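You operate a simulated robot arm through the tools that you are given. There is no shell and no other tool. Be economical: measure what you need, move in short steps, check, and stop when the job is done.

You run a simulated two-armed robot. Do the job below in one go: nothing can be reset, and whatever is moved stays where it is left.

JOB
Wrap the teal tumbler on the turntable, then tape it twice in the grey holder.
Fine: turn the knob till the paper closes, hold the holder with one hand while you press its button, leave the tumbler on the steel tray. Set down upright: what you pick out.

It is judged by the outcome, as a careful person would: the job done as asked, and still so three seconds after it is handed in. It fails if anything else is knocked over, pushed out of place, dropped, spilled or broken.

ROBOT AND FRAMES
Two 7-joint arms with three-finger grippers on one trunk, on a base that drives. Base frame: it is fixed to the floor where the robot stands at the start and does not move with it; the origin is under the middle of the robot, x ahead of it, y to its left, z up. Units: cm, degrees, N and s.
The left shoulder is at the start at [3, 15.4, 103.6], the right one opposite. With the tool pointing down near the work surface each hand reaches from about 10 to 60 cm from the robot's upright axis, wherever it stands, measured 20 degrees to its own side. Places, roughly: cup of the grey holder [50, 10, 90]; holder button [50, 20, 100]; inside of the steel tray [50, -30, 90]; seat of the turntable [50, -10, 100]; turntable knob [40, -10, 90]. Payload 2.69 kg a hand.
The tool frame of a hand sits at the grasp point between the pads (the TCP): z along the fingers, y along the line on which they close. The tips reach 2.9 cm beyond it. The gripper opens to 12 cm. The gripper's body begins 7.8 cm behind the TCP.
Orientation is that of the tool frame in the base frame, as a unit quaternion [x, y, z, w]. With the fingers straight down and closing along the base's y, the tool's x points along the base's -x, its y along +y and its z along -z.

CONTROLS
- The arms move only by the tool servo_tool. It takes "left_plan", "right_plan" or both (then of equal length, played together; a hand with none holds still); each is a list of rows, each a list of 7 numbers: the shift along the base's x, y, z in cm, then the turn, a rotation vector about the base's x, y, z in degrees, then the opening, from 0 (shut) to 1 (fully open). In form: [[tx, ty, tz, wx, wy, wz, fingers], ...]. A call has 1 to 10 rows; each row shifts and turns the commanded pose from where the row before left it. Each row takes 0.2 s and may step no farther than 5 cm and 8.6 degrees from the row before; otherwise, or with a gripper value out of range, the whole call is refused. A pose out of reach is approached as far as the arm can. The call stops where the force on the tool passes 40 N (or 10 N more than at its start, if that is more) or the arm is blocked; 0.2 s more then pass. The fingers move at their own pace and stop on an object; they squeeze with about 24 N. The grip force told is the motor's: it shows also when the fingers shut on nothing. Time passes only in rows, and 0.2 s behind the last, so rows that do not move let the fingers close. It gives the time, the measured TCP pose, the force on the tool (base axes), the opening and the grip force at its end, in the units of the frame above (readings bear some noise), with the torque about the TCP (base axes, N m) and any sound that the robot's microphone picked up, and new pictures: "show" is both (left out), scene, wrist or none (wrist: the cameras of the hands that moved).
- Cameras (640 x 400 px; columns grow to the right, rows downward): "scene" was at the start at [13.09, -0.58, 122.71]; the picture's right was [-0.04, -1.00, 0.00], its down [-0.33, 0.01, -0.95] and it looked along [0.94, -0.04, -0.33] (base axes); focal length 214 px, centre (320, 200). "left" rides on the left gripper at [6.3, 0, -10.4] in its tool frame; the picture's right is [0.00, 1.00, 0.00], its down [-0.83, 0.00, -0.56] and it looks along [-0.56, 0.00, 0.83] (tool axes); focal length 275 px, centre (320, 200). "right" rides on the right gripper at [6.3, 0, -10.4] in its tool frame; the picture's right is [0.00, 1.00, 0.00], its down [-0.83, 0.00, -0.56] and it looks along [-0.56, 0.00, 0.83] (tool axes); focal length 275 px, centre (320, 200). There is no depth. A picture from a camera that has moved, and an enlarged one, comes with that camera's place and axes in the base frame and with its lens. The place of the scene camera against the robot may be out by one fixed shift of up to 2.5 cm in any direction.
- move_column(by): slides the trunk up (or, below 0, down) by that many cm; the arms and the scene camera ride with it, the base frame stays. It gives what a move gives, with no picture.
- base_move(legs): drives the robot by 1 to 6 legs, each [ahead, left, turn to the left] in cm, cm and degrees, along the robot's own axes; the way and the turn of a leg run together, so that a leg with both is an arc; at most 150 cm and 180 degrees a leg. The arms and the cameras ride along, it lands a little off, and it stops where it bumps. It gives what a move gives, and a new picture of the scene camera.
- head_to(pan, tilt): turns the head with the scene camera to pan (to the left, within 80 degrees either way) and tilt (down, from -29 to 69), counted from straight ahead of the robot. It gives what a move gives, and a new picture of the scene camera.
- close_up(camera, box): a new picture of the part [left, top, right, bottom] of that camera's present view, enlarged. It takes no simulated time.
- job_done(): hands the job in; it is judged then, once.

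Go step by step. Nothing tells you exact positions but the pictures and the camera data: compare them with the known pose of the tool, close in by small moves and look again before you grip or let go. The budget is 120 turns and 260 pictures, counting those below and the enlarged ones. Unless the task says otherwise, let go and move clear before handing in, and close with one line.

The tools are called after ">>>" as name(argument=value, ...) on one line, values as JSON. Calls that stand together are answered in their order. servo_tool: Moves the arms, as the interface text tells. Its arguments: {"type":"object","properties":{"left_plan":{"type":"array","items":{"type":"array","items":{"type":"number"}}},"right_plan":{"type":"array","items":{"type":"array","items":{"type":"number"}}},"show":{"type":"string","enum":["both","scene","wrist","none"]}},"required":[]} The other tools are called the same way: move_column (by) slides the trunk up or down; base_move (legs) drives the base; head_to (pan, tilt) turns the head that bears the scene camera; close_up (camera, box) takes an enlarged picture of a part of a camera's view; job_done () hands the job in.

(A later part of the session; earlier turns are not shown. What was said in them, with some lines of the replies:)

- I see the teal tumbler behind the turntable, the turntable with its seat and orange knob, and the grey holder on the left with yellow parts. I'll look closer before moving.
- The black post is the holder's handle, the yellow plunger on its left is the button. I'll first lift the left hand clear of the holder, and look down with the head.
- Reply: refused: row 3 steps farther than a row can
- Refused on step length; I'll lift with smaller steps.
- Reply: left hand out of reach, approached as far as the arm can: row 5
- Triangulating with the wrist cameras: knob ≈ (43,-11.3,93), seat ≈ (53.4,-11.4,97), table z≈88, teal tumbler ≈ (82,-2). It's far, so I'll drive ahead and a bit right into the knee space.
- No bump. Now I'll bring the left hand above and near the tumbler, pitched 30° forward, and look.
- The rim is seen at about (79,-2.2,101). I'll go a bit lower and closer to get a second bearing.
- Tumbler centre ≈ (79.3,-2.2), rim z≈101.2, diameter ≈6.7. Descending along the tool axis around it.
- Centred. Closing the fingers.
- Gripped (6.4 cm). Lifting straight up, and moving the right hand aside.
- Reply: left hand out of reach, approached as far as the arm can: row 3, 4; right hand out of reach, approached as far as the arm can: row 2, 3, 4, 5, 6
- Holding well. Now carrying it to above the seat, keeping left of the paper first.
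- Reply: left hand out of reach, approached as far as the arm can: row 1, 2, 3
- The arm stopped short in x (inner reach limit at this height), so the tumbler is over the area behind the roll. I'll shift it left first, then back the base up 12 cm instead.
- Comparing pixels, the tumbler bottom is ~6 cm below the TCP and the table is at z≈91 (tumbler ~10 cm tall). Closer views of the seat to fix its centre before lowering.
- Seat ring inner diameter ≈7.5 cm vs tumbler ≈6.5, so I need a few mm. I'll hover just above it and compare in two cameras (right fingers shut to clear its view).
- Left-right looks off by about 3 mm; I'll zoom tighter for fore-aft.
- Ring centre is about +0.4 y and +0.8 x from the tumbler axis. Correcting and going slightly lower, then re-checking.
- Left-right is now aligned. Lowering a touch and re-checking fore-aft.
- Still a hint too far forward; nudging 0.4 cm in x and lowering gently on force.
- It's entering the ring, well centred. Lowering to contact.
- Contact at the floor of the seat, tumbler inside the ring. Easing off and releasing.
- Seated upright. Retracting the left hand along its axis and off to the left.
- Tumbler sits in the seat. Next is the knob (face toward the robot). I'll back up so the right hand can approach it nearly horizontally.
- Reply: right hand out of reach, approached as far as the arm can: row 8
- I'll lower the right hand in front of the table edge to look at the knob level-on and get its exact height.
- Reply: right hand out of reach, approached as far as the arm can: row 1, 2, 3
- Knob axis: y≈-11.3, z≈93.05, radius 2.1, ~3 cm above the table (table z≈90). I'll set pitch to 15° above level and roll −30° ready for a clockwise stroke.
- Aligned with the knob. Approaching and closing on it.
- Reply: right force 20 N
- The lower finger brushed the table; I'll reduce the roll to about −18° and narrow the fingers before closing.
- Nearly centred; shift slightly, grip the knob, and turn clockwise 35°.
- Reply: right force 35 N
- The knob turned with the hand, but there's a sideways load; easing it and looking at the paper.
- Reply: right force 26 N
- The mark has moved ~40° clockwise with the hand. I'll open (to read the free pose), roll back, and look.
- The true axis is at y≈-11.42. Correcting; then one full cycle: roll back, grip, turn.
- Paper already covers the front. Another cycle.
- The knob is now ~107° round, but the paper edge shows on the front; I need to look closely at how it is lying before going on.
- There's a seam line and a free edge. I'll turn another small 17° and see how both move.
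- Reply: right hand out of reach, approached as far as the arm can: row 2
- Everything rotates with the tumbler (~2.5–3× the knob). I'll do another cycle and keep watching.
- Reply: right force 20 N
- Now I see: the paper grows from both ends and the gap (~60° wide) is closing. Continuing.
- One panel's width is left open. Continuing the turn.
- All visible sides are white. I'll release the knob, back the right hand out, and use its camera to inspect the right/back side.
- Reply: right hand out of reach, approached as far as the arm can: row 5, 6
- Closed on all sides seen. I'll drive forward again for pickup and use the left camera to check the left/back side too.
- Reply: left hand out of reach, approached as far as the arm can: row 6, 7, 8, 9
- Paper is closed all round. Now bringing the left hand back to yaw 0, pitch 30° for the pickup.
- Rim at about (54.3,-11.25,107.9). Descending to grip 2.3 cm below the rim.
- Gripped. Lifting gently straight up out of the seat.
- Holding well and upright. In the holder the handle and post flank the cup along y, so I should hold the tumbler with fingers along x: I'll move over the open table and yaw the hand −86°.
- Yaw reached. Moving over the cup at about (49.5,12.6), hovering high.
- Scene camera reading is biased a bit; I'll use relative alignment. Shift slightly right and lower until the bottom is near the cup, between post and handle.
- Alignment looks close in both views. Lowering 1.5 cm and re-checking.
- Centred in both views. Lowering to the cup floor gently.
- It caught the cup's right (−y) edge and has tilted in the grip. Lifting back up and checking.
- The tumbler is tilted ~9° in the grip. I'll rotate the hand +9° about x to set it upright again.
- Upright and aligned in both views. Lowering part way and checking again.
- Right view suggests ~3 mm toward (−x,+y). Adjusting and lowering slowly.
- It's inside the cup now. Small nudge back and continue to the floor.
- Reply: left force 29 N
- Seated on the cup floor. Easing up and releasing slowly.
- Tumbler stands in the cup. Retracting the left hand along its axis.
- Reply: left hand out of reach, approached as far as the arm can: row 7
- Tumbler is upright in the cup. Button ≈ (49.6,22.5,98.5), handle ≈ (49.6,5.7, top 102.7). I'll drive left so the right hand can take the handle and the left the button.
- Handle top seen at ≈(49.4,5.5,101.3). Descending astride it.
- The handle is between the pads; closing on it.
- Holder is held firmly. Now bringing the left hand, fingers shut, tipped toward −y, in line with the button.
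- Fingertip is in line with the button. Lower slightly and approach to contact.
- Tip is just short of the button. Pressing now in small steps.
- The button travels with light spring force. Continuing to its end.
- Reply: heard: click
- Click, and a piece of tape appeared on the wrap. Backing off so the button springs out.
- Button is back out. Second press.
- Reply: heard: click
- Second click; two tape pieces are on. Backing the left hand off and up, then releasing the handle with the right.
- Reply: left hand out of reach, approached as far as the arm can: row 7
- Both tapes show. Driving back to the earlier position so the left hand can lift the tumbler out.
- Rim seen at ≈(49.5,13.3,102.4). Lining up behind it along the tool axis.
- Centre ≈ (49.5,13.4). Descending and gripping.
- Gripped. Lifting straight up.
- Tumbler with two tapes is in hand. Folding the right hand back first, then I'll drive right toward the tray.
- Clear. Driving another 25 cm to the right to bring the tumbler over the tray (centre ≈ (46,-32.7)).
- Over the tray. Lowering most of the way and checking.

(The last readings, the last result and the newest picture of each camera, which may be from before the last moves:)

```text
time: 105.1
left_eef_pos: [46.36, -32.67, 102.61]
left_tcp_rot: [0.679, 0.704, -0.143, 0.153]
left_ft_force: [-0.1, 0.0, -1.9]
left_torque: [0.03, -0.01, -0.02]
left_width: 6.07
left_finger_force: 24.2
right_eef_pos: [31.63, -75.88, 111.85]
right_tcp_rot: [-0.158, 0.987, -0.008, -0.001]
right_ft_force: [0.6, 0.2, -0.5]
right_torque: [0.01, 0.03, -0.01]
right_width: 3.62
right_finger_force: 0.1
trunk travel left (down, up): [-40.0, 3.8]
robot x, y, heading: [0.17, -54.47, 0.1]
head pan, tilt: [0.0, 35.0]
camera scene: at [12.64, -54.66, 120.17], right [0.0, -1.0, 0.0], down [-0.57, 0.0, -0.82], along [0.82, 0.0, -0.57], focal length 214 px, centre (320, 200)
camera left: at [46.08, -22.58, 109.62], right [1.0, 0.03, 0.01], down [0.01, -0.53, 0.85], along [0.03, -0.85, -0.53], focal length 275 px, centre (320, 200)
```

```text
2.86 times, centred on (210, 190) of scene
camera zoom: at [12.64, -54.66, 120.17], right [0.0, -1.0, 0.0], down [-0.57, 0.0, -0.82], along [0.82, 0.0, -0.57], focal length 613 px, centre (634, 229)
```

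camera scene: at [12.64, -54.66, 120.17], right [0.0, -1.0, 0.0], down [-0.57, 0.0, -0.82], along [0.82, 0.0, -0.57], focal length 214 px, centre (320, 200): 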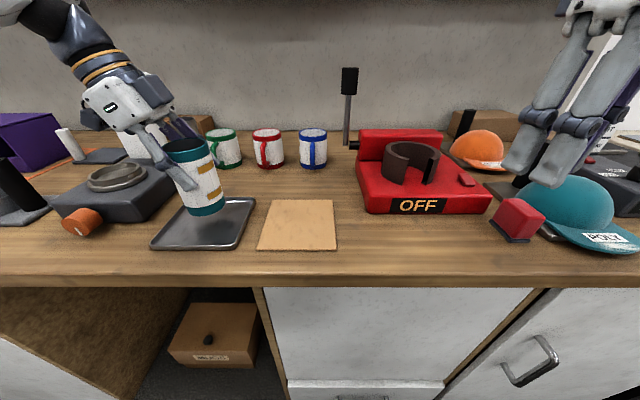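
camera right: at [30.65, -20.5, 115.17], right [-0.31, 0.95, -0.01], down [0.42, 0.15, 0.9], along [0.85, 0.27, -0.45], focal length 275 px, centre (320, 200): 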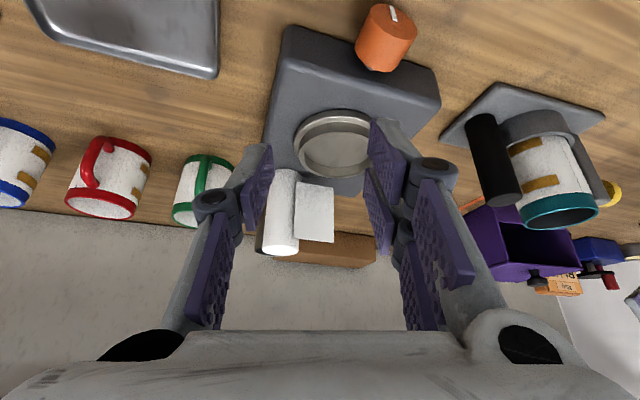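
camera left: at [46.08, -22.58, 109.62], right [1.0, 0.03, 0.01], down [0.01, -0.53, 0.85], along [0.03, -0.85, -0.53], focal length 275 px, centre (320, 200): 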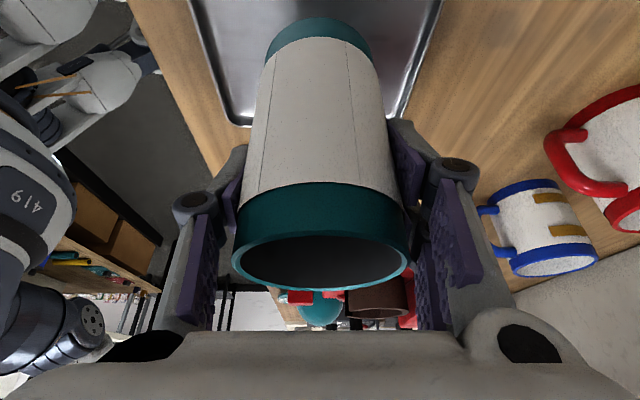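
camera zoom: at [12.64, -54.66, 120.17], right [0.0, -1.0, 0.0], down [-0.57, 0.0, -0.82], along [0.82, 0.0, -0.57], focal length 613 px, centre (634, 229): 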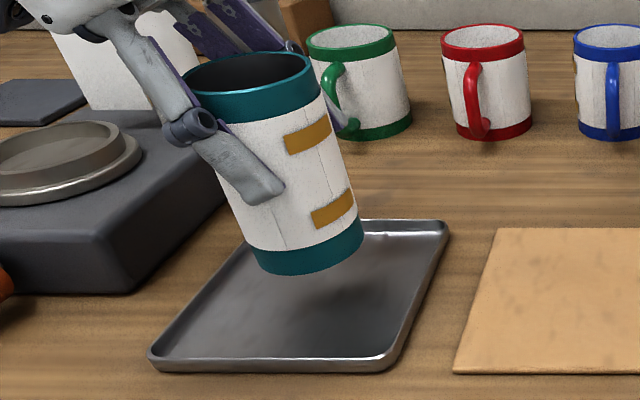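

Well inside the tray. Lowering to contact.

>>> servo_tool(left_plan=[[0, 0, -1.2, 0, 0, 0, 0.4], [0, 0, -0.8, 0, 0, 0, 0.4], [0, 0, -0.5, 0, 0, 0, 0.4], [0, 0, -0.4, 0, 0, 0, 0.4], [0, 0, -0.3, 0, 0, 0, 0.4], [0, 0, 0, 0, 0, 0, 0.4]], show="none")

>>> close_up(camera="scene", box=[140, 120, 280, 260])

```text
time: 106.5
left_eef_pos: [46.38, -32.51, 99.43]
left_tcp_rot: [0.679, 0.704, -0.143, 0.151]
left_ft_force: [-0.7, 0.1, -2.2]
left_torque: [0.0, -0.01, 0.02]
left_width: 6.07
left_finger_force: 24.2
right_eef_pos: [31.62, -75.83, 111.8]
right_tcp_rot: [-0.158, 0.987, -0.007, -0.001]
right_ft_force: [0.6, 0.0, -0.3]
right_torque: [0.03, 0.01, -0.01]
right_width: 3.61
right_finger_force: 0.1
trunk travel left (down, up): [-40.0, 3.8]
robot x, y, heading: [0.22, -54.93, 0.0]
head pan, tilt: [0.0, 35.0]
```

```text
2.86 times, centred on (210, 190) of scene
camera zoom: at [12.64, -54.66, 120.17], right [0.0, -1.0, 0.0], down [-0.57, 0.0, -0.82], along [0.82, 0.0, -0.57], focal length 613 px, centre (634, 229)
```

zoom: 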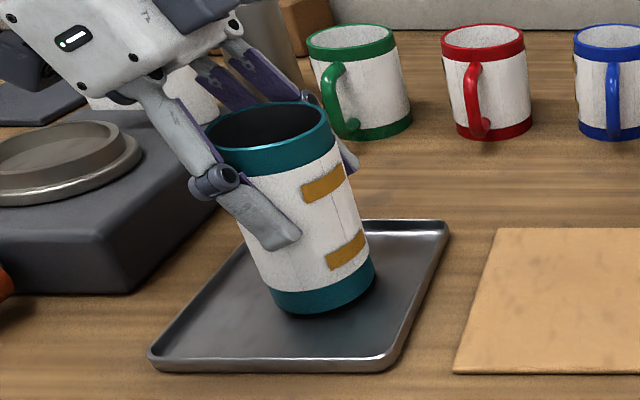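

Nearly down; a few more millimetres.

>>> servo_tool(left_plan=[[0, 0, -0.3, 0, 0, 0, 0.4], [0, 0, -0.2, 0, 0, 0, 0.4], [0, 0, 0, 0, 0, 0, 0.4]], show="none")

```text
time: 107.3
left_eef_pos: [46.3, -32.67, 98.84]
left_tcp_rot: [0.679, 0.704, -0.143, 0.152]
left_ft_force: [0.9, 0.6, -1.4]
left_torque: [-0.02, 0.0, -0.03]
left_width: 6.05
left_finger_force: 24.3
right_eef_pos: [31.71, -75.88, 111.84]
right_tcp_rot: [-0.158, 0.987, -0.008, -0.002]
right_ft_force: [0.3, 0.3, 0.6]
right_torque: [-0.01, -0.03, 0.02]
right_width: 3.59
right_finger_force: 0.0
trunk travel left (down, up): [-40.0, 3.8]
robot x, y, heading: [-0.01, -54.33, 0.3]
head pan, tilt: [0.0, 35.0]
```

>>> servo_tool(left_plan=[[0, 0, -0.25, 0, 0, 0, 0.4], [0, 0, -0.25, 0, 0, 0, 0.4], [0, 0, 0, 0, 0, 0, 0.4]], show="none")

>>> close_up(camera="scene", box=[140, 120, 280, 260])

```text
time: 108.1
left_eef_pos: [46.36, -32.63, 98.51]
left_tcp_rot: [0.68, 0.703, -0.143, 0.154]
left_ft_force: [1.0, 2.4, 16.0]
left_torque: [-0.13, -0.06, -0.02]
left_width: 6.11
left_finger_force: 23.9
right_eef_pos: [31.58, -75.91, 111.79]
right_tcp_rot: [-0.158, 0.987, -0.008, -0.002]
right_ft_force: [-0.1, -0.5, 0.0]
right_torque: [0.01, -0.01, 0.03]
right_width: 3.6
right_finger_force: 0.0
trunk travel left (down, up): [-40.0, 3.8]
robot x, y, heading: [-0.06, -54.12, 0.2]
head pan, tilt: [0.0, 35.0]
```

```text
2.86 times, centred on (210, 190) of scene
camera zoom: at [12.56, -54.68, 120.19], right [0.0, -1.0, 0.0], down [-0.57, 0.0, -0.82], along [0.82, 0.0, -0.57], focal length 613 px, centre (634, 229)
```

zoom: 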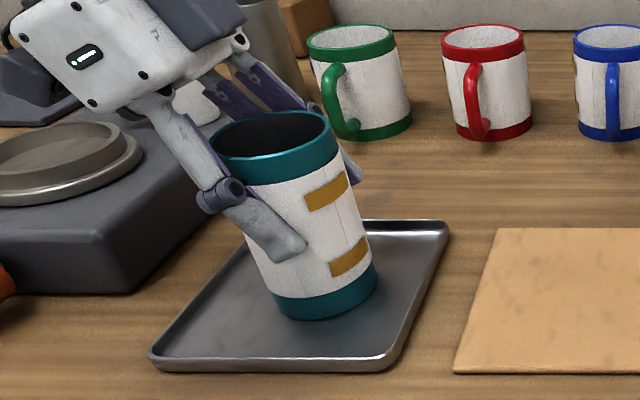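

Contact on the tray. Easing off, releasing slowly, and retracting along the tool axis.

>>> servo_tool(left_plan=[[0, 0, 0.2, 0, 0, 0, 0.4], [0, 0, 0, 0, 0, 0, 0.53], [0, 0, 0, 0, 0, 0, 0.6], [0, 0, 0, 0, 0, 0, 0.8], [0, 0.8, 1.8, 0, 0, 0, 0.8], [0, 1.3, 3, 0, 0, 0, 0.8], [0, 1.3, 3, 0, 0, 0, 0.8], [0, 1.3, 3, 0, 0, 0, 0.8], [0, 0, 0, 0, 0, 0, 0.8]])

>>> close_up(camera="scene", box=[140, 120, 280, 260])

```text
time: 110.1
left_eef_pos: [46.34, -27.95, 109.48]
left_tcp_rot: [0.679, 0.704, -0.144, 0.153]
left_ft_force: [-1.5, 0.1, -1.1]
left_torque: [-0.02, 0.0, -0.02]
left_width: 9.6
left_finger_force: 0.2
right_eef_pos: [31.71, -75.88, 111.8]
right_tcp_rot: [-0.158, 0.987, -0.008, -0.001]
right_ft_force: [-0.2, -0.1, -0.8]
right_torque: [-0.02, 0.01, 0.01]
right_width: 3.62
right_finger_force: 0.1
trunk travel left (down, up): [-40.0, 3.8]
robot x, y, heading: [0.04, -54.53, -0.0]
head pan, tilt: [0.0, 35.0]
camera scene: at [12.64, -54.66, 120.17], right [0.0, -1.0, 0.0], down [-0.57, 0.0, -0.82], along [0.82, 0.0, -0.57], focal length 214 px, centre (320, 200)
camera left: at [46.11, -17.89, 116.48], right [1.0, 0.03, 0.01], down [0.01, -0.53, 0.85], along [0.03, -0.85, -0.53], focal length 275 px, centre (320, 200)
```

scene: 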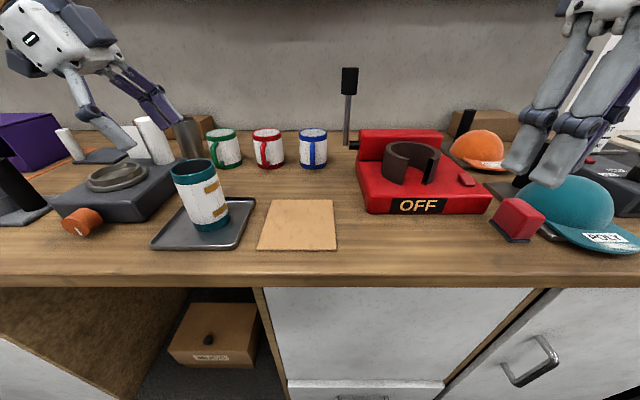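
left: 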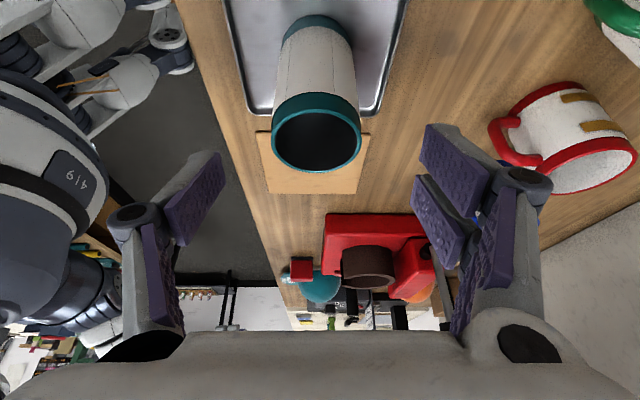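

```text
2.86 times, centred on (210, 190) of scene
camera zoom: at [12.64, -54.66, 120.17], right [0.0, -1.0, 0.0], down [-0.57, 0.0, -0.82], along [0.82, 0.0, -0.57], focal length 613 px, centre (634, 229)
```

zoom: 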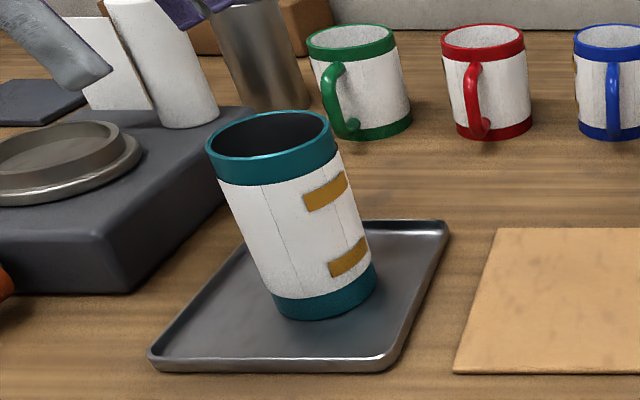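

The wrapped teal tumbler stands upright on the steel tray with two tape strips on it, and both hands are clear. I'm handing the job in.

>>> job_done()

```text
The job is handed in.
```

The teal tumbler was wrapped on the turntable, taped twice in the grey holder, and left upright on the steel tray.
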